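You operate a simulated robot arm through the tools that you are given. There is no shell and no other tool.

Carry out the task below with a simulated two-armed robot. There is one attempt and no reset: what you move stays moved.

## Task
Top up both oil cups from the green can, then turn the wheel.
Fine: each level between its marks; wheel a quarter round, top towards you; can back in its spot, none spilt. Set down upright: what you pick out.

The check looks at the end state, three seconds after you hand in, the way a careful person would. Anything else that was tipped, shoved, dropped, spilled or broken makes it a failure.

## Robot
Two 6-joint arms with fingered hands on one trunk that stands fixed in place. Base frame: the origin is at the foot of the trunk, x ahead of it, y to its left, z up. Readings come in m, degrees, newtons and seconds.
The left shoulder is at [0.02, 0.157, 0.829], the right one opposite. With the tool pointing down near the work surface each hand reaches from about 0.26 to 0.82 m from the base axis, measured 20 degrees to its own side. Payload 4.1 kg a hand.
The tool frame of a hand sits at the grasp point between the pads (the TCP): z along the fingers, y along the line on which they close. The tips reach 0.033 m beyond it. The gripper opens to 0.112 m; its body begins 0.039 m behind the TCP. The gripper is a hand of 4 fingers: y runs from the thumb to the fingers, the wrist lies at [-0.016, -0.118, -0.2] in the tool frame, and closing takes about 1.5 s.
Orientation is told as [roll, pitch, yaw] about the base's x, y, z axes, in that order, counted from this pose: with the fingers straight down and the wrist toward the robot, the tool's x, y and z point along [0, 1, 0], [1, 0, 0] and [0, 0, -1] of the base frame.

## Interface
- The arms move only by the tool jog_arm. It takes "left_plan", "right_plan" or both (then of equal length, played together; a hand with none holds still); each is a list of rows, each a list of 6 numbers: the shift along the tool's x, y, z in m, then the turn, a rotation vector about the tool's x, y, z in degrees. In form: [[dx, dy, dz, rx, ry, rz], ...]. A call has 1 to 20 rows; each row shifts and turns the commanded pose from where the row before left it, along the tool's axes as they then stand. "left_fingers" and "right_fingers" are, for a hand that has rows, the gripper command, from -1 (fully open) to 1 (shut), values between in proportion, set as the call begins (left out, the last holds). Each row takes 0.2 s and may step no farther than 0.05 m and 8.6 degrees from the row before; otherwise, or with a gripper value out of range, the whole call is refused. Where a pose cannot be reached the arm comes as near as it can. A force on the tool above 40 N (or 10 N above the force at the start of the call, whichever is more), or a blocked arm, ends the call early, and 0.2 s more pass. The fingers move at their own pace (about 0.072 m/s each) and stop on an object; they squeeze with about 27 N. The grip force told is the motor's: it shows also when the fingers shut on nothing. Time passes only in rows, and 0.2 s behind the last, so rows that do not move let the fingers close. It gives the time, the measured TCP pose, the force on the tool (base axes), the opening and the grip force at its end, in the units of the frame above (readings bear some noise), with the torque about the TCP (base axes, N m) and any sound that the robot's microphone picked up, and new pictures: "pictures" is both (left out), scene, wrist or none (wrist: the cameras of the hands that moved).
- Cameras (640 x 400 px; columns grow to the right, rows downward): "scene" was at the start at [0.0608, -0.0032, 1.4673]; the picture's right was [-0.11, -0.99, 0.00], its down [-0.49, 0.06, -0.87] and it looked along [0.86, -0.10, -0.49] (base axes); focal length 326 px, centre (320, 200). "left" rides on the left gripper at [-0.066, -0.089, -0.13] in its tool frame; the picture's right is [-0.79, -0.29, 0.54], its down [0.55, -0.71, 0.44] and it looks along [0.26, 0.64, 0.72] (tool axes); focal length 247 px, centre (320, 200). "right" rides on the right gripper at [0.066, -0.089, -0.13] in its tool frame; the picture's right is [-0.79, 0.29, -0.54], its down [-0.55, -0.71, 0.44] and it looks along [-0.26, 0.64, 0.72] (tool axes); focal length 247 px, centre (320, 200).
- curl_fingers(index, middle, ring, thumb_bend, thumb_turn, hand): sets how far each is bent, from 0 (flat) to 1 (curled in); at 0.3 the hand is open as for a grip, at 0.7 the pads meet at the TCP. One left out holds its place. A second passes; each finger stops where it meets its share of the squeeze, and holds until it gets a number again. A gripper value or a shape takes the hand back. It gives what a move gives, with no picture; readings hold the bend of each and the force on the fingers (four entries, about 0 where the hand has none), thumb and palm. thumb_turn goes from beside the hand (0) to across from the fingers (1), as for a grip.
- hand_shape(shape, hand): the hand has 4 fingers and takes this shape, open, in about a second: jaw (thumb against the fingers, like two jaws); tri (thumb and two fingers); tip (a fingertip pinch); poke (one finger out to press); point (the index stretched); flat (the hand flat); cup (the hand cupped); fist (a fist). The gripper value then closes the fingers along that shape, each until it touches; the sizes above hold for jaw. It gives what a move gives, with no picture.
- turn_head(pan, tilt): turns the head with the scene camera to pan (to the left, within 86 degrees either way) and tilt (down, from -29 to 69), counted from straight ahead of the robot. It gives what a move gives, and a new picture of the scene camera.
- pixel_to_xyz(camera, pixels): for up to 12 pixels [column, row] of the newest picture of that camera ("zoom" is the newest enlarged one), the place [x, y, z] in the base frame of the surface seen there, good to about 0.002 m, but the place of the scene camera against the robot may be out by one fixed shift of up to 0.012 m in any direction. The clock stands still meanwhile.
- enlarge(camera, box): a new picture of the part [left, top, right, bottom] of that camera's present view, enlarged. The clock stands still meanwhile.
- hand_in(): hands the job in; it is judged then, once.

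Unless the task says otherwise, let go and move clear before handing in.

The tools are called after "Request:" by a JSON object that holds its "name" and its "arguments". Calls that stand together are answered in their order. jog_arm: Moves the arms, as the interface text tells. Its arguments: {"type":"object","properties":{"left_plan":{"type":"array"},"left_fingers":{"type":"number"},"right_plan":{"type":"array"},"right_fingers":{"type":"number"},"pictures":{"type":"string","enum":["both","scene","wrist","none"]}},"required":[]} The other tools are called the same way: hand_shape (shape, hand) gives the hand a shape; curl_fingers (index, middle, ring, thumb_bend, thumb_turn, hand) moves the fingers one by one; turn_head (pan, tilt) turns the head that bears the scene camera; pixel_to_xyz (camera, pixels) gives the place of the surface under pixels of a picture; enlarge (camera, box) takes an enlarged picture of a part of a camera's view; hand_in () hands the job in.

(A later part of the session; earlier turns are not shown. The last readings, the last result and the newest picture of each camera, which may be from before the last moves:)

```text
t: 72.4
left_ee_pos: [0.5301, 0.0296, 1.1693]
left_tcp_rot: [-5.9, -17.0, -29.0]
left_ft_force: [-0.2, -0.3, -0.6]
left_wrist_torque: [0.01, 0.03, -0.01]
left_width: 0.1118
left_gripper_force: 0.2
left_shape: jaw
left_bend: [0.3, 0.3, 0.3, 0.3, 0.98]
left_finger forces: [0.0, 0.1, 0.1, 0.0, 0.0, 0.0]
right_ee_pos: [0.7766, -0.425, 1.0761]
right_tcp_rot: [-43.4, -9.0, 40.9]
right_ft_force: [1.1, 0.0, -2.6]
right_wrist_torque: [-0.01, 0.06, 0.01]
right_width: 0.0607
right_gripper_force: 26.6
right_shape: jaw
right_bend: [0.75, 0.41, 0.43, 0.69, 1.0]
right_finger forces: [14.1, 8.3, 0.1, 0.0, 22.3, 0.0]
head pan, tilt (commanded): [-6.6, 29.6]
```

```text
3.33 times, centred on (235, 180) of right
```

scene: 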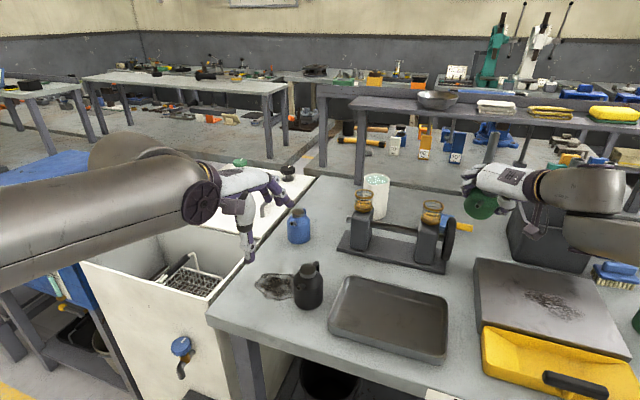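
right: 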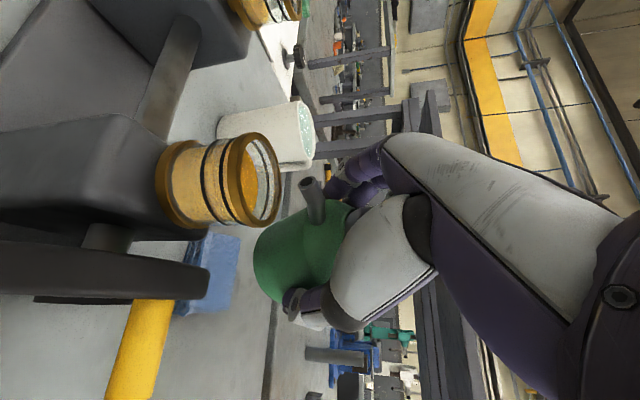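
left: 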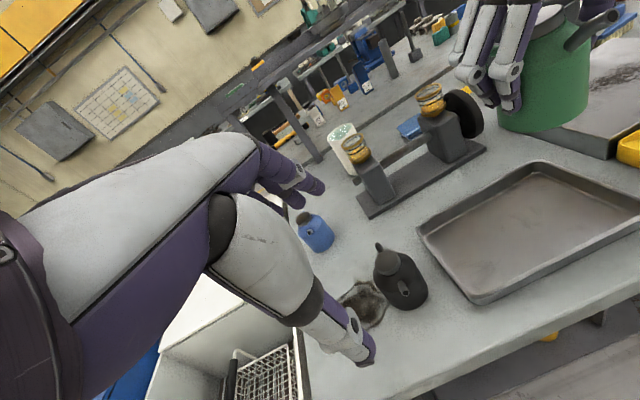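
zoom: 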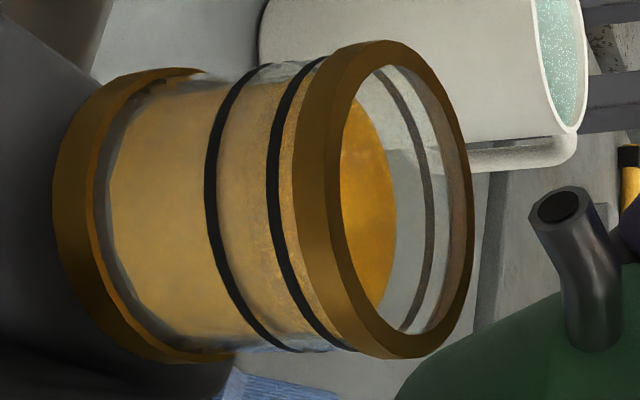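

The stream has stopped and cup 2 is at about mid-band. Next is cup 1: I'll first roll the can 6° sideways over cup 2, which buys reach without pouring, before carrying it along the line of the shaft.

Request:
{"name": "jog_arm", "arguments": {"right_plan": [[0, 0, 0, -4.36, 0, 4.12], [0, 0, 0, 0, 0, 0]], "pictures": "wrist"}}

Request:
{"name": "enlarge", "arguments": {"camera": "right", "box": [160, 120, 360, 300]}}

Request:
{"name": "pixel_to_xyz", "arguments": {"camera": "zoom", "pixels": [[418, 140], [405, 148]]}}

```text
t: 73.0
left_ee_pos: [0.5307, 0.0295, 1.1695]
left_tcp_rot: [-5.9, -17.0, -29.1]
left_ft_force: [-0.2, -1.2, -0.1]
left_wrist_torque: [-0.03, 0.02, -0.02]
left_width: 0.1117
left_gripper_force: 0.0
left_shape: jaw
left_bend: [0.3, 0.3, 0.3, 0.3, 0.98]
left_finger forces: [0.0, 0.0, 0.0, 0.0, 0.0, 0.0]
right_ee_pos: [0.7789, -0.4244, 1.0775]
right_tcp_rot: [-43.4, -14.7, 40.6]
right_ft_force: [0.4, -0.2, -3.2]
right_wrist_torque: [0.06, 0.04, 0.03]
right_width: 0.0606
right_gripper_force: 26.8
right_shape: jaw
right_bend: [0.75, 0.41, 0.43, 0.69, 1.0]
right_finger forces: [13.9, 8.3, 0.2, 0.2, 22.3, 0.0]
head pan, tilt (commanded): [-6.6, 29.6]
```

right: 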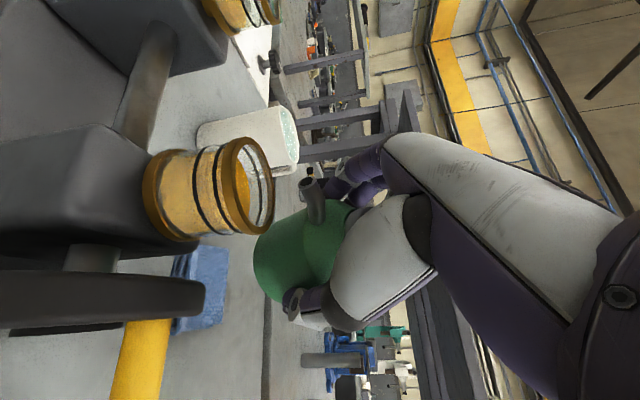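

```text
2.22 times, centred on (260, 210) of right
```

zoom: 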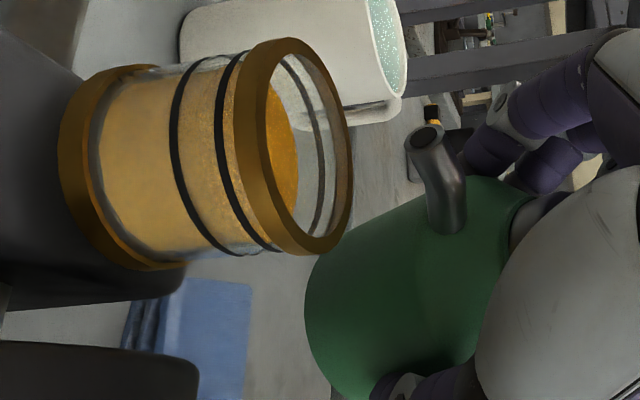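

```text
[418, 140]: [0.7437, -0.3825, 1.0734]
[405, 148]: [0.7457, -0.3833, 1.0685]
```

The mouth is at about (0.744, −0.3825, 1.073) and nothing is flowing. I'll carry it along the shaft line towards cup 1, three fifths of the way first.

Request:
{"name": "jog_arm", "arguments": {"right_plan": [[0.0161, 0.0316, -0.0038, 0, 0, 0], [0.0161, 0.0316, -0.0038, 0, 0, 0], [0.0161, 0.0316, -0.0038, 0, 0, 0], [0, 0, 0, 0, 0, 0]], "pictures": "wrist"}}

Request:
{"name": "enlarge", "arguments": {"camera": "left", "box": [330, 40, 490, 180]}}

```text
t: 74.0
left_ee_pos: [0.5312, 0.0304, 1.1702]
left_tcp_rot: [-5.8, -16.9, -29.1]
left_ft_force: [0.3, -0.4, 0.3]
left_wrist_torque: [-0.03, -0.03, 0.01]
left_width: 0.1117
left_gripper_force: 0.0
left_shape: jaw
left_bend: [0.3, 0.3, 0.3, 0.3, 0.98]
left_finger forces: [0.1, 0.0, 0.0, 0.1, 0.0, 0.0]
right_ee_pos: [0.8146, -0.3329, 1.0686]
right_tcp_rot: [-43.6, -15.3, 41.0]
right_ft_force: [0.0, 0.8, -3.1]
right_wrist_torque: [0.01, 0.03, 0.0]
right_width: 0.0606
right_gripper_force: 27.0
right_shape: jaw
right_bend: [0.76, 0.41, 0.43, 0.69, 1.0]
right_finger forces: [14.0, 8.4, 0.2, 0.0, 22.5, 0.0]
right hand out of reach, approached as far as the arm can: row 3
head pan, tilt (commanded): [-6.6, 29.6]
```

right: 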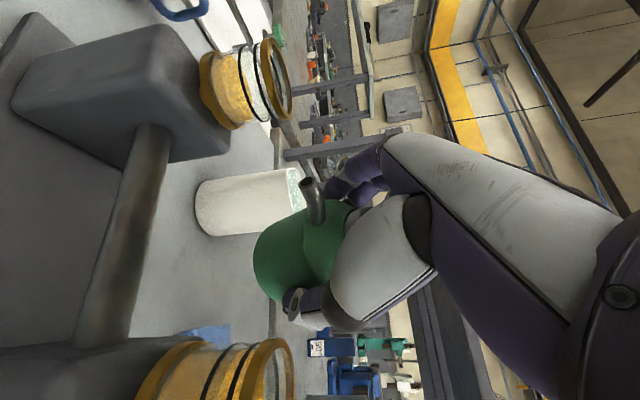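

```text
2.86 times, centred on (410, 110) of left
```

zoom: 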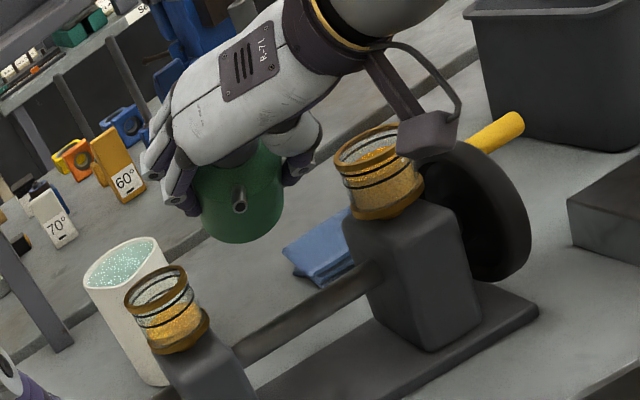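

The reach limit stopped the last row at (0.815, −0.333, 1.069), so the sideways roll isn't helping here. I'll unroll it by 10° at this spot (still no flow) and see whether the arm gets further.

Request:
{"name": "jog_arm", "arguments": {"right_plan": [[0, 0, 0, 3.62, 0, -3.45], [0, 0, 0, 3.62, 0, -3.45], [0, 0, 0, 0, 0, 0]], "pictures": "none"}}

```text
t: 74.8
left_ee_pos: [0.5299, 0.0326, 1.1697]
left_tcp_rot: [-5.9, -17.0, -29.1]
left_ft_force: [0.3, -0.1, -0.7]
left_wrist_torque: [-0.01, -0.02, -0.01]
left_width: 0.1115
left_gripper_force: 0.0
left_shape: jaw
left_bend: [0.3, 0.3, 0.3, 0.3, 0.98]
left_finger forces: [0.0, 0.1, 0.1, 0.0, 0.1, 0.0]
right_ee_pos: [0.7942, -0.3394, 1.0524]
right_tcp_rot: [-44.1, -11.2, 42.0]
right_ft_force: [23.8, 23.3, 19.0]
right_wrist_torque: [-0.51, 0.75, -0.18]
right_width: 0.0568
right_gripper_force: 26.8
right_shape: jaw
right_bend: [0.75, 0.38, 0.37, 0.69, 1.0]
right_finger forces: [19.6, 14.8, 4.2, 0.0, 77.7, 0.0]
right hand out of reach, approached as far as the arm can: row 1, 2
head pan, tilt (commanded): [-6.6, 29.6]
```

The readings show about 38 N and 78 N on the thumb: the arm's fallback moved it to (0.794, −0.339, 1.052) and the hand is pressing on something. I'll look before moving.

Request:
{"name": "enlarge", "arguments": {"camera": "left", "box": [370, 40, 490, 150]}}

Request:
{"name": "enlarge", "arguments": {"camera": "right", "box": [100, 100, 420, 400]}}

Request:
{"name": "enlarge", "arguments": {"camera": "scene", "box": [330, 150, 500, 290]}}

```text
3.64 times, centred on (430, 95) of left
```

zoom: 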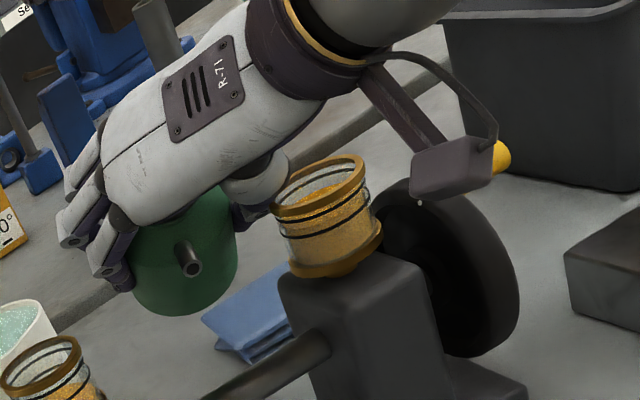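

```text
1.33 times, centred on (260, 250) of right
```

zoom: 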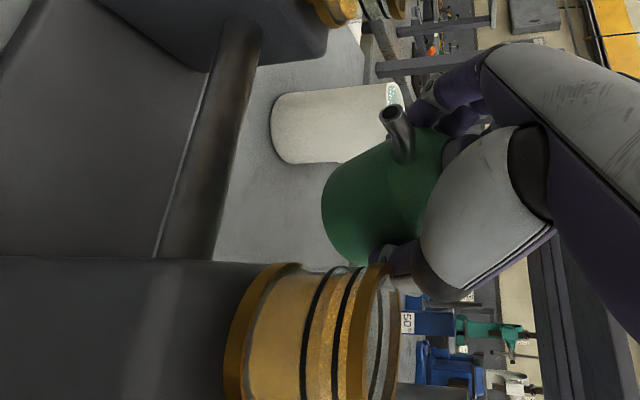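

```text
2.86 times, centred on (415, 220) of scene
```

zoom: 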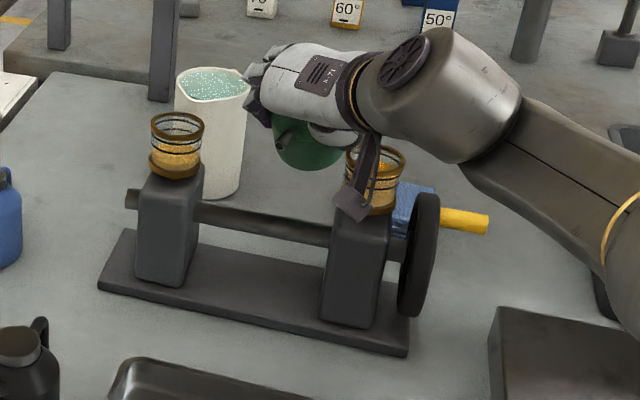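

The thumb is against cup 2's far-left side at left zoom (262,205). The cup still stands straight on its post. I'll slide the hand away to the left (+y) and slightly up, which is also back within reach.

Request:
{"name": "jog_arm", "arguments": {"right_plan": [[0.0066, 0.0106, -0.0092, 0, 0, 0], [0.0066, 0.0106, -0.0092, 0, 0, 0]], "pictures": "wrist"}}

Request:
{"name": "enlarge", "arguments": {"camera": "left", "box": [370, 40, 490, 150]}}

```text
t: 75.4
left_ee_pos: [0.5311, 0.029, 1.17]
left_tcp_rot: [-5.9, -17.0, -29.3]
left_ft_force: [-0.4, -0.1, 0.0]
left_wrist_torque: [0.0, -0.02, 0.0]
left_width: 0.1119
left_gripper_force: 0.1
left_shape: jaw
left_bend: [0.3, 0.3, 0.3, 0.3, 0.98]
left_finger forces: [0.0, 0.1, 0.0, 0.0, 0.0, 0.0]
right_ee_pos: [0.7833, -0.3223, 1.047]
right_tcp_rot: [-43.6, -11.1, 41.9]
right_ft_force: [0.6, -0.5, -2.8]
right_wrist_torque: [0.02, 0.08, -0.01]
right_width: 0.0601
right_gripper_force: 26.6
right_shape: jaw
right_bend: [0.75, 0.41, 0.43, 0.69, 0.99]
right_finger forces: [14.6, 8.3, 2.7, 0.1, 24.9, 0.0]
right hand out of reach, approached as far as the arm can: row 2
head pan, tilt (commanded): [-6.6, 29.6]
```

right: 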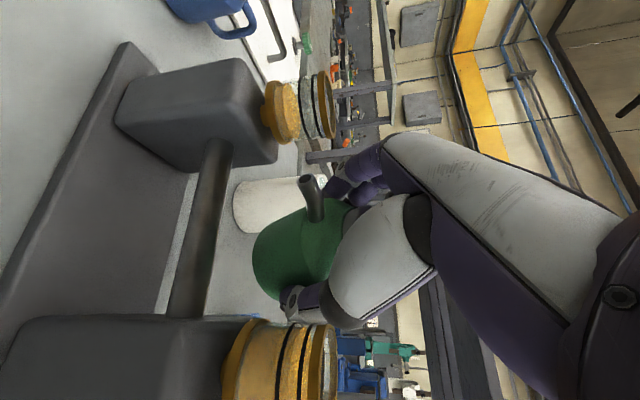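

```text
3.64 times, centred on (430, 95) of left
```

zoom: 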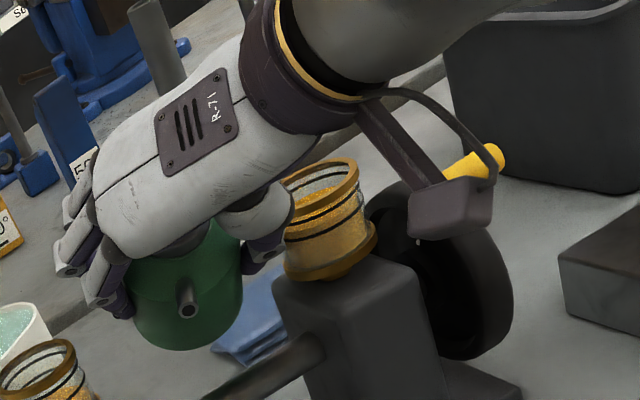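

Contact is gone (force back to the can's weight). The can hangs low at (0.783, −0.322, 1.047) between the cups, so I'll move it left and up, then back towards me into open space.

Request:
{"name": "jog_arm", "arguments": {"right_plan": [[0.0092, 0.0163, -0.0324, 0, 0, 0], [-0.0054, -0.0171, -0.0347, 0, 0, 0], [-0.0054, -0.0171, -0.0347, 0, 0, 0], [0, 0, 0, 0, 0, 0]], "pictures": "wrist"}}

Request:
{"name": "enlarge", "arguments": {"camera": "left", "box": [330, 40, 490, 180]}}

```text
t: 76.4
left_ee_pos: [0.5307, 0.0305, 1.1693]
left_tcp_rot: [-5.8, -17.0, -29.0]
left_ft_force: [-0.7, 0.3, -0.5]
left_wrist_torque: [-0.04, -0.01, 0.0]
left_width: 0.1117
left_gripper_force: 0.0
left_shape: jaw
left_bend: [0.3, 0.3, 0.3, 0.3, 0.98]
left_finger forces: [0.0, 0.0, 0.0, 0.0, 0.1, 0.0]
right_ee_pos: [0.7009, -0.3083, 1.1019]
right_tcp_rot: [-43.9, -11.3, 42.0]
right_ft_force: [-0.1, -0.4, -2.8]
right_wrist_torque: [0.01, 0.07, -0.04]
right_width: 0.0605
right_gripper_force: 27.1
right_shape: jaw
right_bend: [0.75, 0.41, 0.44, 0.69, 0.99]
right_finger forces: [14.7, 8.3, 2.6, 0.0, 25.1, 0.0]
right hand out of reach, approached as far as the arm can: row 1, 2, 3
head pan, tilt (commanded): [-6.6, 29.6]
```

right: 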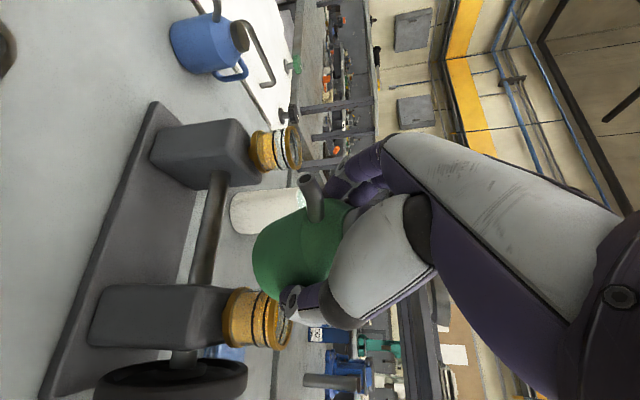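

```text
2.86 times, centred on (410, 110) of left
```

zoom: 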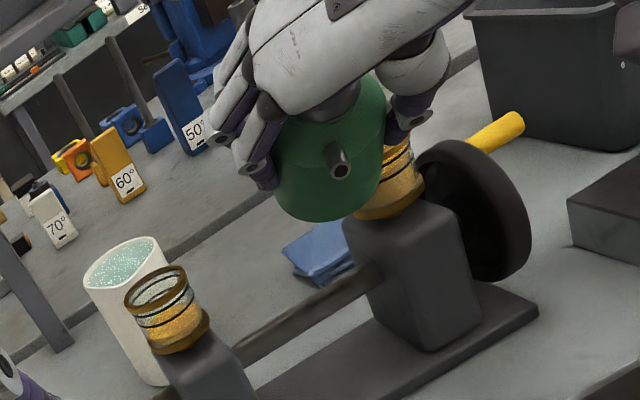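

It still reports out of reach even at (0.70, −0.31, 1.10), so this is a joint limit tied to orientation rather than distance. I'll look at the arm links in the scene camera to understand its geometry.

Request:
{"name": "turn_head", "arguments": {"pan": -25, "tilt": 35}}

```text
t: 77.2
left_ee_pos: [0.5298, 0.0304, 1.1698]
left_tcp_rot: [-5.9, -17.0, -29.1]
left_ft_force: [0.4, 0.8, -0.3]
left_wrist_torque: [-0.01, 0.01, -0.03]
left_width: 0.112
left_gripper_force: 0.0
left_shape: jaw
left_bend: [0.3, 0.3, 0.3, 0.3, 0.98]
left_finger forces: [0.1, 0.0, 0.0, 0.0, 0.1, 0.0]
right_ee_pos: [0.7006, -0.3075, 1.1025]
right_tcp_rot: [-43.9, -11.4, 42.0]
right_ft_force: [0.8, -0.3, -2.6]
right_wrist_torque: [-0.01, 0.05, -0.01]
right_width: 0.0605
right_gripper_force: 27.8
right_shape: jaw
right_bend: [0.75, 0.41, 0.44, 0.69, 0.99]
right_finger forces: [14.7, 8.5, 2.6, 0.1, 25.2, 0.0]
head pan, tilt (commanded): [-25.0, 35.0]
```

scene: 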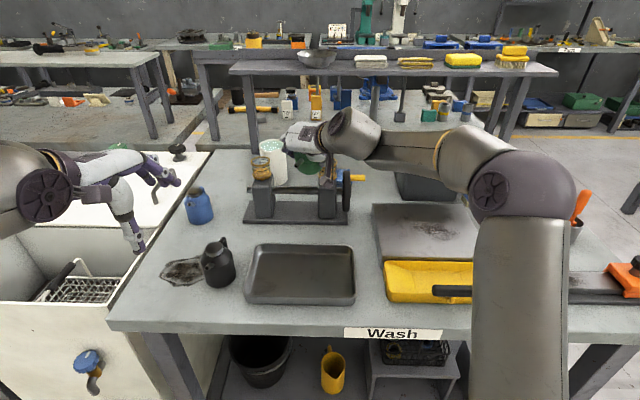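

Request:
{"name": "pixel_to_xyz", "arguments": {"camera": "scene", "pixels": [[520, 350], [520, 280], [520, 230], [490, 190], [540, 180], [470, 160], [430, 150], [395, 150], [355, 130], [340, 140], [322, 142], [305, 140]]}}

Request:
{"name": "enlarge", "arguments": {"camera": "scene", "box": [260, 90, 480, 230]}}

```text
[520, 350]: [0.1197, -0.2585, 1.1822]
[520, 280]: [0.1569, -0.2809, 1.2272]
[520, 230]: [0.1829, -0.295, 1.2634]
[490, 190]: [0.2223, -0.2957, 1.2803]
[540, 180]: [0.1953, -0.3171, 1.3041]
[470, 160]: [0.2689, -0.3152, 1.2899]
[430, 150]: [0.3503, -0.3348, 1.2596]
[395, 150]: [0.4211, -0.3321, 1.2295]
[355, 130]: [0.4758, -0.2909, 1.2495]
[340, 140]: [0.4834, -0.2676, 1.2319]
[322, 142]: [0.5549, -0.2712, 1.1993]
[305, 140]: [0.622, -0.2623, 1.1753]
```

```text
2.86 times, centred on (370, 160) of scene
```

zoom: 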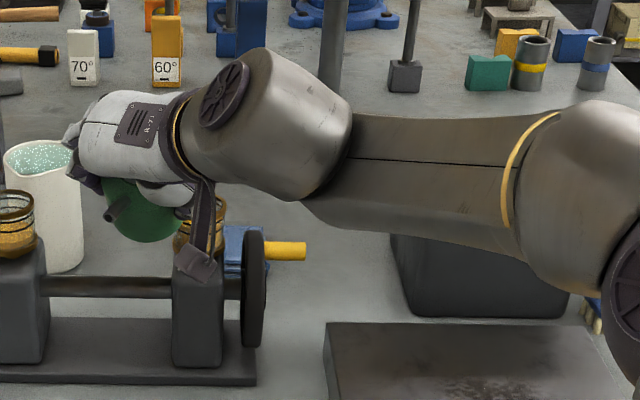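

The arm has a forearm roll, a wrist bend and a hand roll, and here the hand axis lies almost parallel to the forearm, i.e. a wrist singularity. I'll back away, unroll and reduce the tilt, then approach cup 1 with the arm stretched, where the wrist is properly bent.

Request:
{"name": "jog_arm", "arguments": {"right_plan": [[0.0044, -0.0114, -0.0353, 0, 0, 0], [0, 0, 0, 3.95, 0, -3.8], [0, 0, 0, 3.95, 0, -3.8], [0, 0, 0, 0, 8, 0], [0, 0, 0, 0, 0, 0]], "pictures": "scene"}}

Request:
{"name": "enlarge", "arguments": {"camera": "left", "box": [330, 20, 490, 180]}}

```text
t: 78.4
left_ee_pos: [0.5295, 0.0305, 1.1696]
left_tcp_rot: [-5.9, -16.9, -29.1]
left_ft_force: [-0.1, 0.1, -0.2]
left_wrist_torque: [-0.02, 0.0, -0.02]
left_width: 0.112
left_gripper_force: 0.1
left_shape: jaw
left_bend: [0.3, 0.3, 0.3, 0.3, 0.98]
left_finger forces: [0.0, 0.0, 0.0, 0.1, 0.0, 0.1]
right_ee_pos: [0.6546, -0.325, 1.0927]
right_tcp_rot: [-36.0, -7.2, 43.3]
right_ft_force: [-0.9, 0.1, -1.7]
right_wrist_torque: [0.02, 0.09, -0.03]
right_width: 0.0603
right_gripper_force: 26.9
right_shape: jaw
right_bend: [0.75, 0.41, 0.44, 0.69, 0.99]
right_finger forces: [14.6, 8.5, 2.6, 0.1, 24.8, 0.0]
right hand out of reach, approached as far as the arm can: row 1, 2, 3
head pan, tilt (commanded): [-25.0, 35.0]
```

scene: 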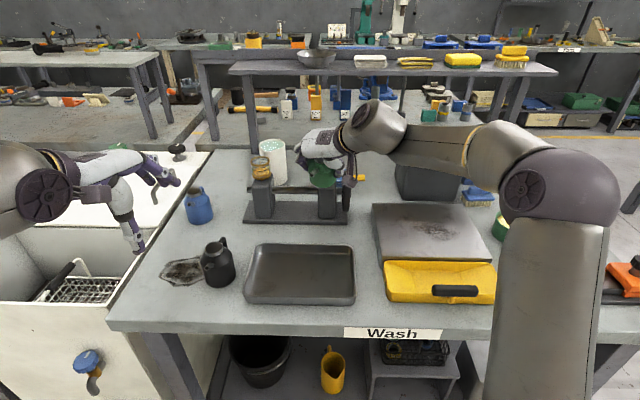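

```text
2.50 times, centred on (410, 100) of left
```

zoom: 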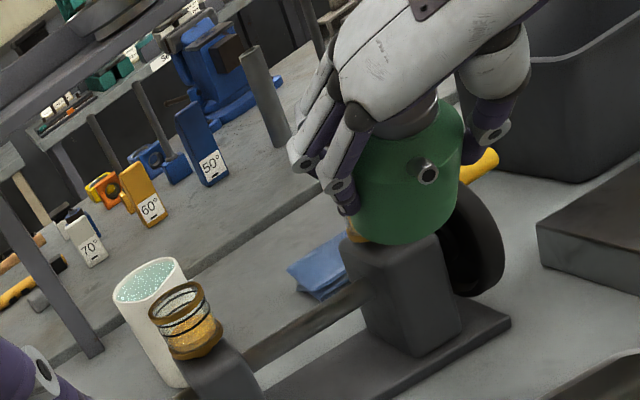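

Request:
{"name": "pixel_to_xyz", "arguments": {"camera": "scene", "pixels": [[540, 330], [545, 240], [525, 190], [575, 185], [510, 145], [460, 150], [430, 148], [405, 145], [375, 125], [352, 138], [335, 142], [315, 140]]}}

Request:
{"name": "enlarge", "arguments": {"camera": "scene", "box": [280, 80, 500, 230]}}

```text
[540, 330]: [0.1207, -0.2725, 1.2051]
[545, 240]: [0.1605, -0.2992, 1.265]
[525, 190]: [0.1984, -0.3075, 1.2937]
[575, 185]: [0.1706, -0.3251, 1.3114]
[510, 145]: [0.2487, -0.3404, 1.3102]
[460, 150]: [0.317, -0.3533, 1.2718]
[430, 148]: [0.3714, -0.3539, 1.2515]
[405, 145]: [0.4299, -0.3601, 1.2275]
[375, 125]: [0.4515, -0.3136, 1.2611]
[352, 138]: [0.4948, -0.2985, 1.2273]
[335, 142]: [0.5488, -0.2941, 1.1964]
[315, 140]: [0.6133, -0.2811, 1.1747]
```

```text
2.67 times, centred on (390, 155) of scene
```

zoom: 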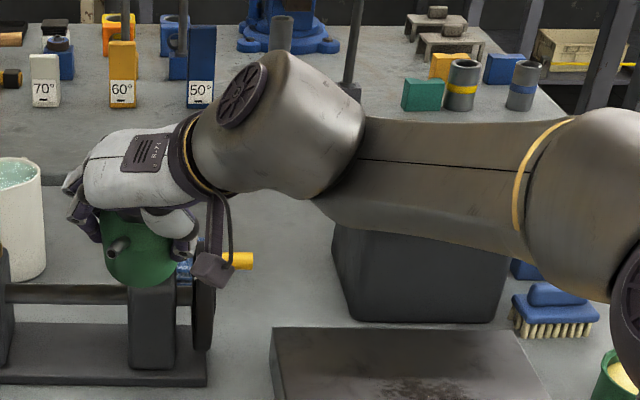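

The forearm points along about (0.93, −0.06, −0.37) and the hand axis is nearly parallel to it, confirming the singularity. Turning the hand further left (yaw about 60°) bends the wrist properly, so I'll yaw +17° and remove the remaining roll.

Request:
{"name": "jog_arm", "arguments": {"right_plan": [[0, 0, 0, -3.3, 0.7, -4.55], [0, 0, 0, -3.3, 0.7, -4.55], [0, 0, 0, -3.3, 0.7, -4.55], [0, 0, 0, 5.8, 0, -4.2], [0, 0, 0, 0, 0, 0]], "pictures": "scene"}}

```text
t: 79.6
left_ee_pos: [0.5295, 0.03, 1.1693]
left_tcp_rot: [-5.9, -17.0, -29.1]
left_ft_force: [-0.2, 0.3, 0.3]
left_wrist_torque: [-0.01, -0.01, 0.02]
left_width: 0.1117
left_gripper_force: 0.0
left_shape: jaw
left_bend: [0.3, 0.3, 0.3, 0.3, 0.98]
left_finger forces: [0.0, 0.1, 0.0, 0.1, 0.1, 0.0]
right_ee_pos: [0.6558, -0.324, 1.0928]
right_tcp_rot: [-36.0, 0.3, 60.0]
right_ft_force: [0.2, -0.2, -1.9]
right_wrist_torque: [0.03, 0.05, 0.02]
right_width: 0.0602
right_gripper_force: 27.2
right_shape: jaw
right_bend: [0.75, 0.41, 0.44, 0.69, 0.99]
right_finger forces: [14.6, 8.7, 2.7, 0.0, 24.7, 0.0]
head pan, tilt (commanded): [-25.0, 35.0]
```

scene: 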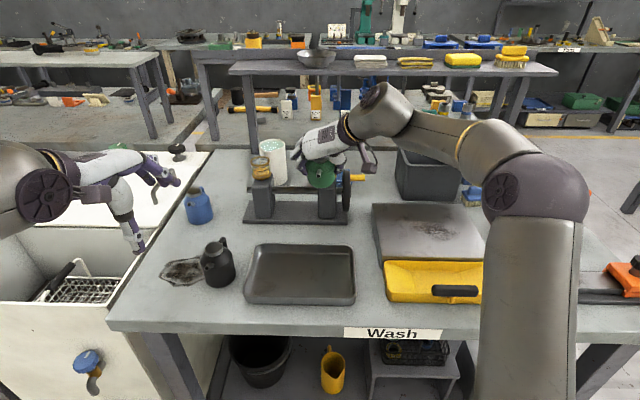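

The yaw of 60° was reached exactly, with no limit. I'll re-measure the spout mouth in the hand, in case the bump shifted the can.

Request:
{"name": "enlarge", "arguments": {"camera": "right", "box": [240, 150, 340, 310]}}

Request:
{"name": "pixel_to_xyz", "arguments": {"camera": "zoom", "pixels": [[349, 77], [338, 92], [352, 90], [375, 180], [300, 220], [465, 180]]}}

```text
2.50 times, centred on (290, 230) of right
```

zoom: 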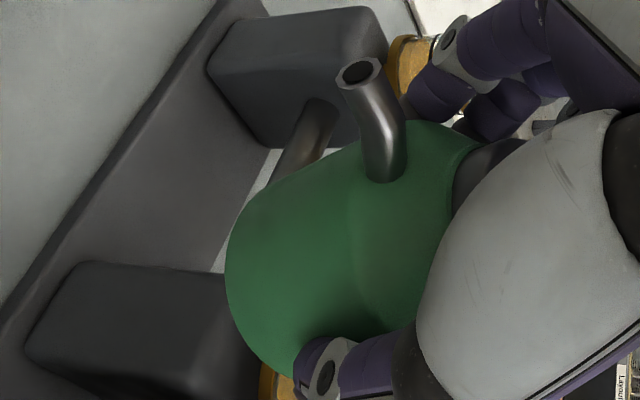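

```text
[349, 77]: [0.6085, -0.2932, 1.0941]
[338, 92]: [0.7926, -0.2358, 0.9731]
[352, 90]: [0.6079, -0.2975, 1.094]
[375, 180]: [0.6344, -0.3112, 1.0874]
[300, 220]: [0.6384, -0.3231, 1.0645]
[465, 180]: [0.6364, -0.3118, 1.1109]
```

I conclude that with this grip cup 1 can't be reached at the tilt where oil starts to flow (about 40°). The clean fix is to set the can back on its spot, regrip with the hand leaned about 28°, and then pour cup 1 with the arm in the proven stretched posture. First I'll clear the left hand out of the way.

Request:
{"name": "jog_arm", "arguments": {"left_plan": [[0.0157, -0.0368, -0.027, 0, 0, 0], [0.0157, -0.0368, -0.027, 0, 0, 0], [0.0157, -0.0368, -0.027, 0, 0, 0], [0.0157, -0.0368, -0.027, 0, 0, 0], [0.0157, -0.0368, -0.027, 0, 0, 0], [0.0157, -0.0368, -0.027, 0, 0, 0], [0, 0, 0, 0, 0, 0]], "pictures": "both"}}

```text
t: 81.2
left_ee_pos: [0.3614, 0.2519, 1.2492]
left_tcp_rot: [-5.9, -16.9, -29.3]
left_ft_force: [-0.2, 0.0, -0.3]
left_wrist_torque: [0.03, -0.01, 0.0]
left_width: 0.1117
left_gripper_force: 0.0
left_shape: jaw
left_bend: [0.3, 0.3, 0.3, 0.3, 0.98]
left_finger forces: [0.1, 0.0, 0.0, 0.0, 0.0, 0.0]
right_ee_pos: [0.6554, -0.3243, 1.0923]
right_tcp_rot: [-36.1, 0.2, 59.9]
right_ft_force: [0.4, 0.1, -4.2]
right_wrist_torque: [0.03, 0.06, -0.03]
right_width: 0.0604
right_gripper_force: 26.7
right_shape: jaw
right_bend: [0.75, 0.41, 0.44, 0.69, 0.99]
right_finger forces: [14.7, 8.6, 2.7, 0.1, 24.5, 0.0]
head pan, tilt (commanded): [-25.0, 35.0]
```

scene: 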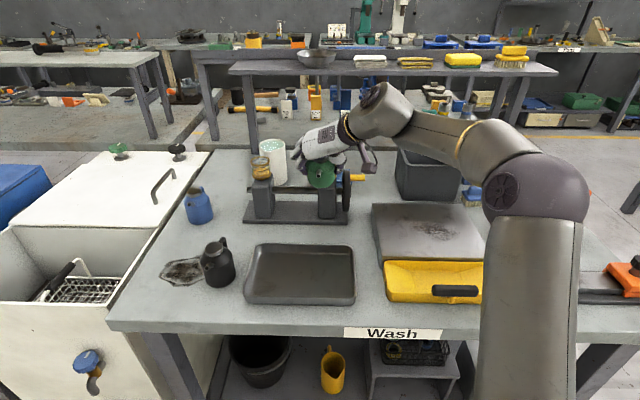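
left: 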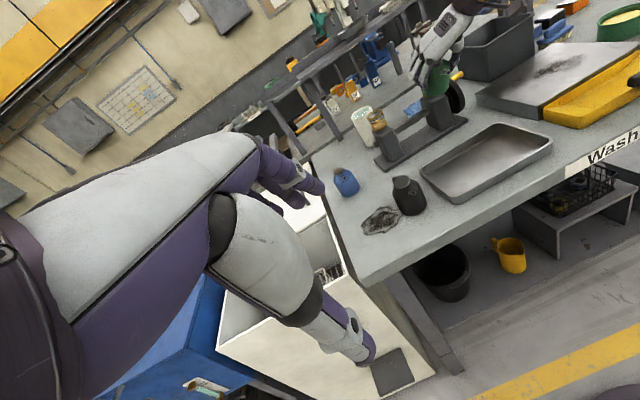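

Request:
{"name": "enlarge", "arguments": {"camera": "left", "box": [310, 150, 450, 270]}}

Request:
{"name": "enlarge", "arguments": {"camera": "scene", "box": [120, 230, 250, 320]}}

Request:
{"name": "enlarge", "arguments": {"camera": "scene", "box": [230, 130, 370, 230]}}

```text
3.33 times, centred on (380, 210) of left
```

zoom: 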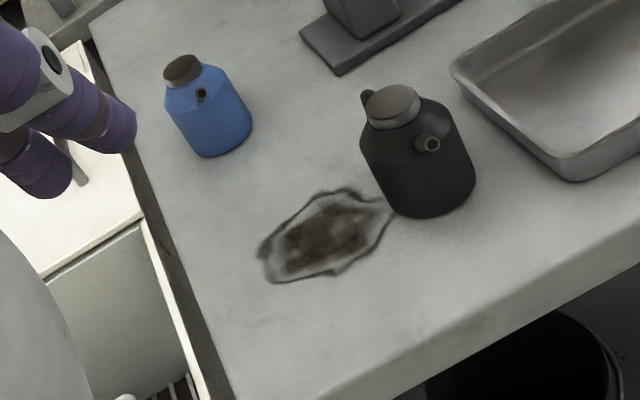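

```text
4.44 times, centred on (185, 275) of scene
```

zoom: 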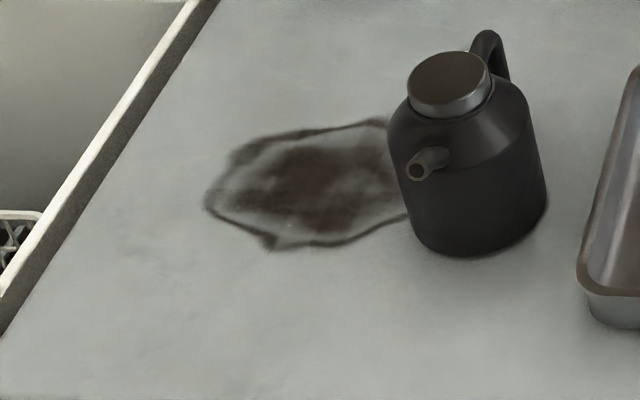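

```text
4.00 times, centred on (300, 180) of scene
```

zoom: 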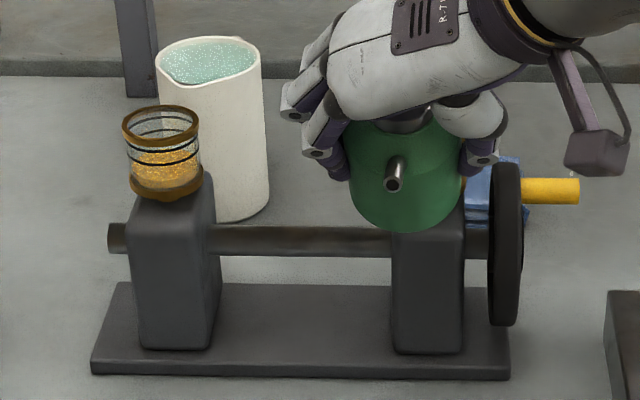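

No ring or other mark is on the table, so "its spot" is where it stood: (0.6855, 0.079). Before the regrip I want to know how much room there is inside the hand around the spout, so I'll measure hand points in the right camera.

Request:
{"name": "enlarge", "arguments": {"camera": "right", "box": [260, 120, 460, 320]}}

Request:
{"name": "pixel_to_xyz", "arguments": {"camera": "zoom", "pixels": [[258, 147], [330, 190], [345, 170], [360, 215], [370, 160], [395, 200], [300, 110], [340, 110], [365, 80], [270, 330], [400, 260], [310, 175]]}}

```text
2.00 times, centred on (360, 220) of right
```

zoom: 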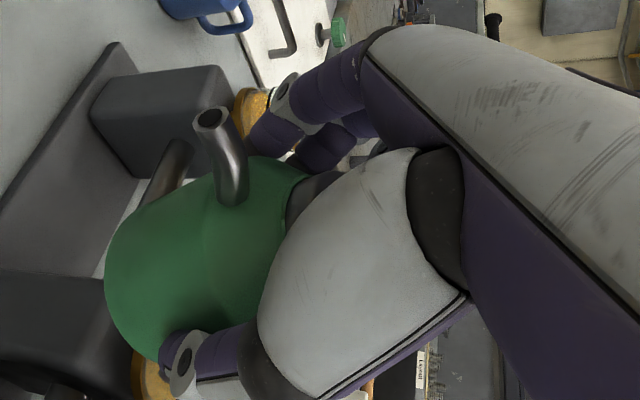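

```text
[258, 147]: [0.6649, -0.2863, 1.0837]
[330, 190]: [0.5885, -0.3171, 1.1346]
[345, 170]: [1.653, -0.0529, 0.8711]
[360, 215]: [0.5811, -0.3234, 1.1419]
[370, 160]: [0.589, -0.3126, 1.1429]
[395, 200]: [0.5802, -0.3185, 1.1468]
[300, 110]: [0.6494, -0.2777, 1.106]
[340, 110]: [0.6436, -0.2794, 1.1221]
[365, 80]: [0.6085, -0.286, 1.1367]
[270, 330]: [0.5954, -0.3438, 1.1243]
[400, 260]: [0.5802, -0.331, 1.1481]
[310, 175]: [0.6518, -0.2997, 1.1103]
```

The palm near the spout only begins about 7 cm behind the TCP at this side, so a 33° lean leaves room for the spout. I'll now level the can and carry it back in front, then left towards its spot.

Request:
{"name": "jog_arm", "arguments": {"right_plan": [[0.0286, -0.0012, -0.0356, 0, 0, 0], [0.0286, -0.0012, -0.0356, 0, 0, 0], [0.0286, -0.0012, -0.0356, 0, 0, 0], [0.0286, -0.0012, -0.0356, 0, 0, 0], [0, 0, 0, 0, 6.5, 0], [0, 0, 0, 0, 6.5, 0], [0, 0, 0, 0, 6.5, 0], [0, 0, 0, 0, 6.5, 0], [0, 0, 0, -0.87, 0, -4.92], [0.0167, 0.0363, -0.0029, 0, 0, 0], [0.0167, 0.0363, -0.0029, 0, 0, 0], [0.0167, 0.0363, -0.0029, 0, 0, 0], [0.0167, 0.0363, -0.0029, 0, 0, 0], [0.0167, 0.0363, -0.0029, 0, 0, 0], [0.0167, 0.0363, -0.0029, 0, 0, 0], [0, 0, 0, 0, 0, 0]], "pictures": "both"}}

```text
t: 84.6
left_ee_pos: [0.3611, 0.2526, 1.2503]
left_tcp_rot: [-5.9, -17.0, -29.1]
left_ft_force: [0.4, 0.0, -0.7]
left_wrist_torque: [0.02, 0.02, -0.02]
left_width: 0.1117
left_gripper_force: 0.1
left_shape: jaw
left_bend: [0.3, 0.3, 0.3, 0.3, 0.98]
left_finger forces: [0.0, 0.1, 0.0, 0.1, 0.1, 0.0]
right_ee_pos: [0.4849, -0.0658, 1.0525]
right_tcp_rot: [-9.7, -1.9, 65.6]
right_ft_force: [0.2, 0.2, -2.5]
right_wrist_torque: [-0.02, 0.0, -0.01]
right_width: 0.0601
right_gripper_force: 27.4
right_shape: jaw
right_bend: [0.75, 0.41, 0.44, 0.69, 1.0]
right_finger forces: [14.3, 8.5, 3.2, 0.0, 24.9, 0.0]
right hand out of reach, approached as far as the arm can: row 4, 5, 6, 11, 12, 13, 14, 15
head pan, tilt (commanded): [-25.0, 35.0]
```

scene: 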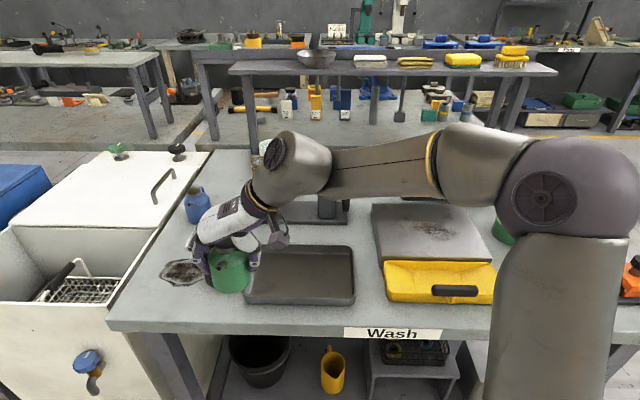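
right: 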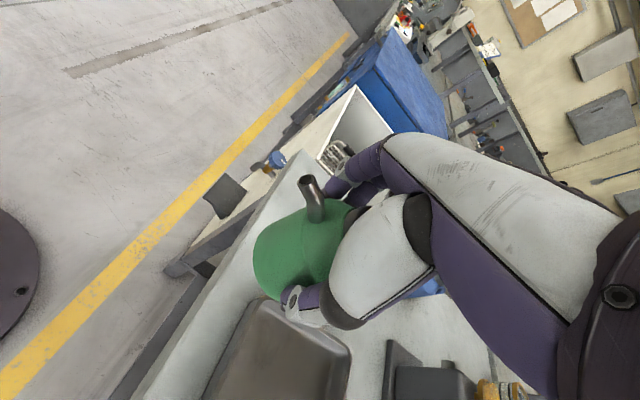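

Several rows were limited again and the hand ended lower, at (0.485, −0.066, 1.0525): the wrist seems to have switched branch when it passed the singularity. I'll measure the forearm and wrist to find a way to unwind it.

Request:
{"name": "pixel_to_xyz", "arguments": {"camera": "scene", "pixels": [[560, 330], [560, 250], [540, 195], [600, 170], [480, 150], [430, 165], [390, 168], [350, 170], [300, 155], [285, 175], [262, 195], [240, 215]]}}

Request:
{"name": "enlarge", "arguments": {"camera": "scene", "box": [160, 120, 360, 310]}}

```text
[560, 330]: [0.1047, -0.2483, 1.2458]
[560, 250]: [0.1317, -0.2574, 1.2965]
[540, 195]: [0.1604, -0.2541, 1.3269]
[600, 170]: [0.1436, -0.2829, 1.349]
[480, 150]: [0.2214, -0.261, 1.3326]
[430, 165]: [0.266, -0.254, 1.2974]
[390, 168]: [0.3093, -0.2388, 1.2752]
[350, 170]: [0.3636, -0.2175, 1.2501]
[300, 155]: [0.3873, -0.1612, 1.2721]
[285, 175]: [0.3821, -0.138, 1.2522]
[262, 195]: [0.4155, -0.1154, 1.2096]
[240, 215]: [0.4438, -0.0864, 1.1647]
```

```text
2.11 times, centred on (260, 215) of scene
```

zoom: 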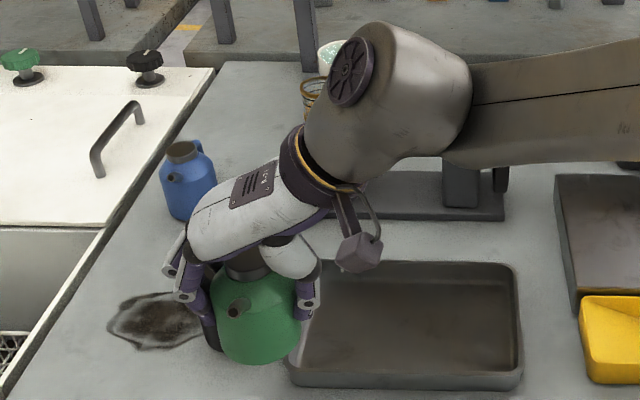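

Request:
{"name": "jog_arm", "arguments": {"right_plan": [[-0.0067, 0.0013, -0.0394, 0, 0, 0], [0, 0, 0, 0, 0, 0]], "pictures": "scene"}}

```text
t: 85.2
left_ee_pos: [0.3612, 0.251, 1.2509]
left_tcp_rot: [-5.8, -17.0, -29.1]
left_ft_force: [-0.7, -0.7, 0.3]
left_wrist_torque: [0.01, -0.02, -0.01]
left_width: 0.1117
left_gripper_force: 0.0
left_shape: jaw
left_bend: [0.3, 0.3, 0.3, 0.3, 0.98]
left_finger forces: [0.1, 0.1, 0.0, 0.1, 0.0, 0.0]
right_ee_pos: [0.4848, -0.0788, 1.0716]
right_tcp_rot: [-9.5, -2.3, 65.6]
right_ft_force: [-0.6, 0.3, -1.9]
right_wrist_torque: [0.0, 0.01, 0.01]
right_width: 0.0601
right_gripper_force: 27.5
right_shape: jaw
right_bend: [0.75, 0.41, 0.44, 0.69, 1.0]
right_finger forces: [14.3, 8.5, 3.2, 0.1, 24.8, 0.0]
right hand out of reach, approached as far as the arm can: row 1
head pan, tilt (commanded): [-25.0, 35.0]
```

scene: 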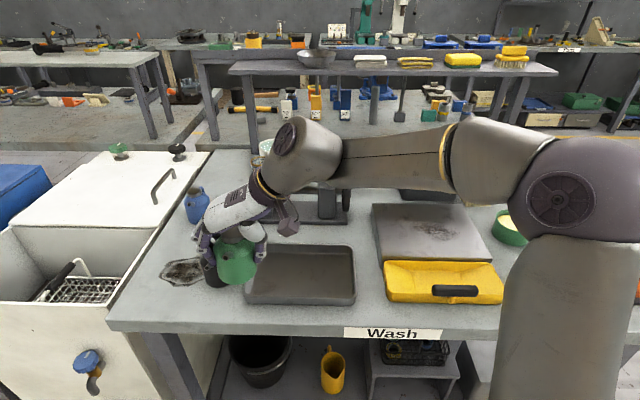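

Request:
{"name": "jog_arm", "arguments": {"right_plan": [[-0.0017, 0.0003, -0.0099, 0, 0, 0], [-0.0017, 0.0003, -0.0099, 0, 0, 0], [0, 0, 0, 0, 0, 0]], "pictures": "none"}}

```text
t: 86.0
left_ee_pos: [0.3609, 0.2525, 1.2504]
left_tcp_rot: [-5.9, -17.0, -29.1]
left_ft_force: [-0.1, 0.0, 0.5]
left_wrist_torque: [0.0, -0.01, 0.0]
left_width: 0.1118
left_gripper_force: 0.0
left_shape: jaw
left_bend: [0.3, 0.3, 0.3, 0.3, 0.98]
left_finger forces: [0.1, 0.0, 0.0, 0.0, 0.1, 0.0]
right_ee_pos: [0.4842, -0.0792, 1.0722]
right_tcp_rot: [-9.6, -2.4, 65.7]
right_ft_force: [0.4, 0.8, -2.1]
right_wrist_torque: [-0.02, 0.01, -0.01]
right_width: 0.0601
right_gripper_force: 26.7
right_shape: jaw
right_bend: [0.75, 0.41, 0.44, 0.69, 1.0]
right_finger forces: [14.3, 8.5, 3.2, 0.1, 24.8, 0.1]
right hand out of reach, approached as far as the arm can: row 1, 2
head pan, tilt (commanded): [-25.0, 35.0]
```

A small upward move is blocked completely, so the arm is against a joint limit in that direction. I'll test whether it can move forward and left at this height instead, which is the direction of the can's spot.

Request:
{"name": "jog_arm", "arguments": {"right_plan": [[-0.0145, 0.0401, 0.0013, 0, 0, 0], [0, 0, 0, 0, 0, 0]], "pictures": "none"}}

```text
t: 86.6
left_ee_pos: [0.3628, 0.2499, 1.2504]
left_tcp_rot: [-5.8, -17.2, -29.1]
left_ft_force: [0.4, 0.0, 0.9]
left_wrist_torque: [0.02, -0.03, 0.03]
left_width: 0.112
left_gripper_force: 0.0
left_shape: jaw
left_bend: [0.3, 0.3, 0.3, 0.3, 0.98]
left_finger forces: [0.1, 0.1, 0.0, 0.0, 0.0, 0.0]
right_ee_pos: [0.51, -0.0616, 1.0516]
right_tcp_rot: [-9.5, -2.3, 65.7]
right_ft_force: [0.1, 0.0, -3.5]
right_wrist_torque: [0.03, 0.0, 0.02]
right_width: 0.0602
right_gripper_force: 27.3
right_shape: jaw
right_bend: [0.75, 0.41, 0.44, 0.69, 1.0]
right_finger forces: [14.4, 8.4, 3.1, 0.0, 24.8, 0.0]
right hand out of reach, approached as far as the arm can: row 1
head pan, tilt (commanded): [-25.0, 35.0]
```

The position slides down as it goes left, so the limit is a joint one in this posture. I'll turn the hand back to a comfortable yaw of about 20° here (can upright, clear of everything) to relieve the joints.

Request:
{"name": "jog_arm", "arguments": {"right_plan": [[0, 0, 0, 1.24, -0.3, 7.39], [0, 0, 0, 1.24, -0.3, 7.39], [0, 0, 0, 1.24, -0.3, 7.39], [0, 0, 0, 1.24, -0.3, 7.39], [0, 0, 0, 1.24, -0.3, 7.39], [0, 0, 0, 1.24, -0.3, 7.39], [0, 0, 0, 0, 0, 0]], "pictures": "scene"}}

```text
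t: 88.2
left_ee_pos: [0.3617, 0.2526, 1.2514]
left_tcp_rot: [-5.9, -16.9, -29.0]
left_ft_force: [-0.4, 0.7, 0.4]
left_wrist_torque: [-0.01, 0.0, -0.03]
left_width: 0.1117
left_gripper_force: 0.0
left_shape: jaw
left_bend: [0.3, 0.3, 0.3, 0.3, 0.98]
left_finger forces: [0.0, 0.1, 0.1, 0.1, 0.0, 0.1]
right_ee_pos: [0.4899, -0.1205, 0.9892]
right_tcp_rot: [-7.0, -6.4, 27.6]
right_ft_force: [0.3, 0.1, -2.4]
right_wrist_torque: [0.03, 0.06, -0.01]
right_width: 0.0597
right_gripper_force: 27.1
right_shape: jaw
right_bend: [0.75, 0.41, 0.44, 0.69, 1.0]
right_finger forces: [14.1, 8.2, 2.8, 0.0, 24.1, 0.0]
right hand out of reach, approached as far as the arm can: row 1, 2, 3, 4, 5
head pan, tilt (commanded): [-25.0, 35.0]
```

scene: 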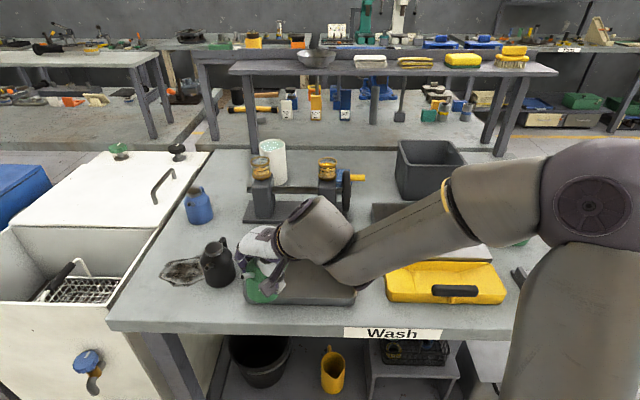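

The hand slid to (0.490, −0.1205, 0.989) while turning; the can is upright and still clear above the tray, and the last row was no longer limited. That suggests the wrist has passed back through its straight position, so I'll test moving straight up.

Request:
{"name": "jog_arm", "arguments": {"right_plan": [[-0.0048, 0.0044, -0.0395, 0, 0, 0], [-0.0048, 0.0044, -0.0395, 0, 0, 0], [0, 0, 0, 0, 0, 0]], "pictures": "scene"}}

```text
t: 89.0
left_ee_pos: [0.3619, 0.2519, 1.2502]
left_tcp_rot: [-5.9, -17.0, -29.1]
left_ft_force: [-0.3, 0.8, 0.1]
left_wrist_torque: [0.0, 0.02, -0.01]
left_width: 0.1118
left_gripper_force: 0.0
left_shape: jaw
left_bend: [0.3, 0.3, 0.3, 0.3, 0.98]
left_finger forces: [0.0, 0.1, 0.0, 0.0, 0.0, 0.0]
right_ee_pos: [0.487, -0.1215, 1.0703]
right_tcp_rot: [-7.0, -6.6, 27.6]
right_ft_force: [0.2, 0.4, -2.2]
right_wrist_torque: [-0.01, 0.02, -0.05]
right_width: 0.0599
right_gripper_force: 27.0
right_shape: jaw
right_bend: [0.75, 0.42, 0.44, 0.69, 1.0]
right_finger forces: [14.1, 8.2, 2.6, 0.0, 23.7, 0.0]
head pan, tilt (commanded): [-25.0, 35.0]
```

scene: 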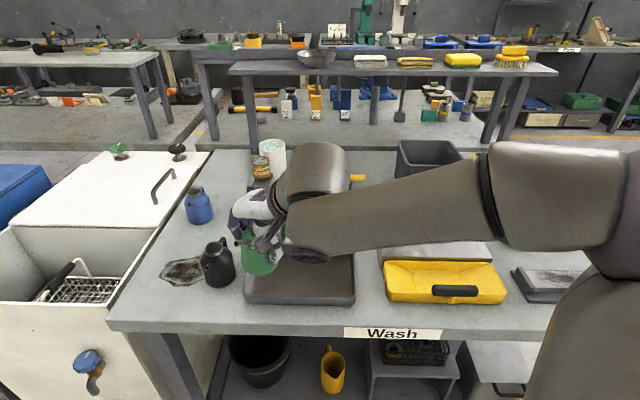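

Moving up is free again and no rows were limited. I'll level the hand, go to the earlier waypoint (0.50, −0.24, 1.14) and turn the yaw back towards 65°, watching for limits.

Request:
{"name": "jog_arm", "arguments": {"right_plan": [[0, 0, 0, 6.55, -3, -0.8], [-0.0304, -0.0108, -0.0125, 0, 0, 0], [-0.0304, -0.0108, -0.0125, 0, 0, 0], [-0.0304, -0.0108, -0.0125, 0, 0, 0], [-0.0304, -0.0108, -0.0125, 0, 0, 0], [0, 0, 0, -1.3, 0, -7.37], [0, 0, 0, -1.3, 0, -7.37], [0, 0, 0, -1.3, 0, -7.37], [0, 0, 0, -1.3, 0, -7.37], [0, 0, 0, -1.3, 0, -7.37], [0, 0, 0, 0, 0, 0]], "pictures": "both"}}

```text
t: 91.4
left_ee_pos: [0.3613, 0.2515, 1.2507]
left_tcp_rot: [-5.9, -17.0, -29.1]
left_ft_force: [-0.4, -0.1, -0.3]
left_wrist_torque: [-0.01, 0.02, 0.02]
left_width: 0.1117
left_gripper_force: 0.2
left_shape: jaw
left_bend: [0.3, 0.3, 0.3, 0.3, 0.98]
left_finger forces: [0.1, 0.0, 0.0, 0.1, 0.1, 0.0]
right_ee_pos: [0.5009, -0.2393, 1.1391]
right_tcp_rot: [-10.1, -0.1, 64.9]
right_ft_force: [-0.4, -0.4, -2.9]
right_wrist_torque: [0.0, 0.03, 0.0]
right_width: 0.0598
right_gripper_force: 27.5
right_shape: jaw
right_bend: [0.75, 0.42, 0.44, 0.69, 1.0]
right_finger forces: [14.0, 8.1, 2.7, 0.0, 23.4, 0.1]
head pan, tilt (commanded): [-25.0, 35.0]
```

scene: 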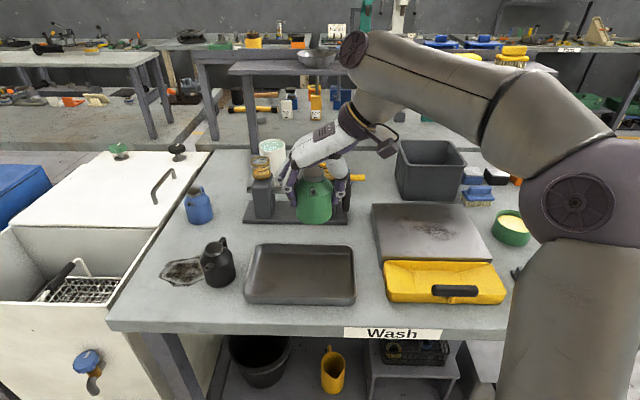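
right: 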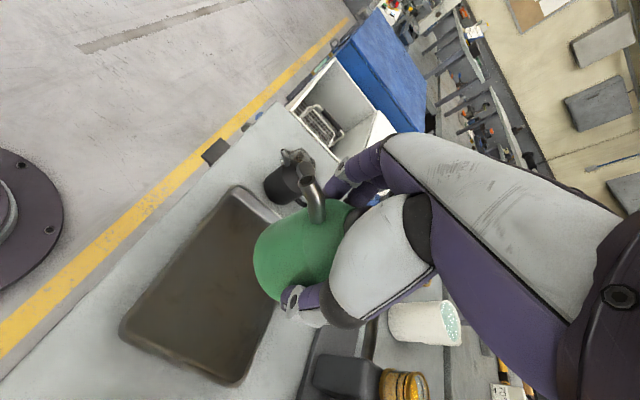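

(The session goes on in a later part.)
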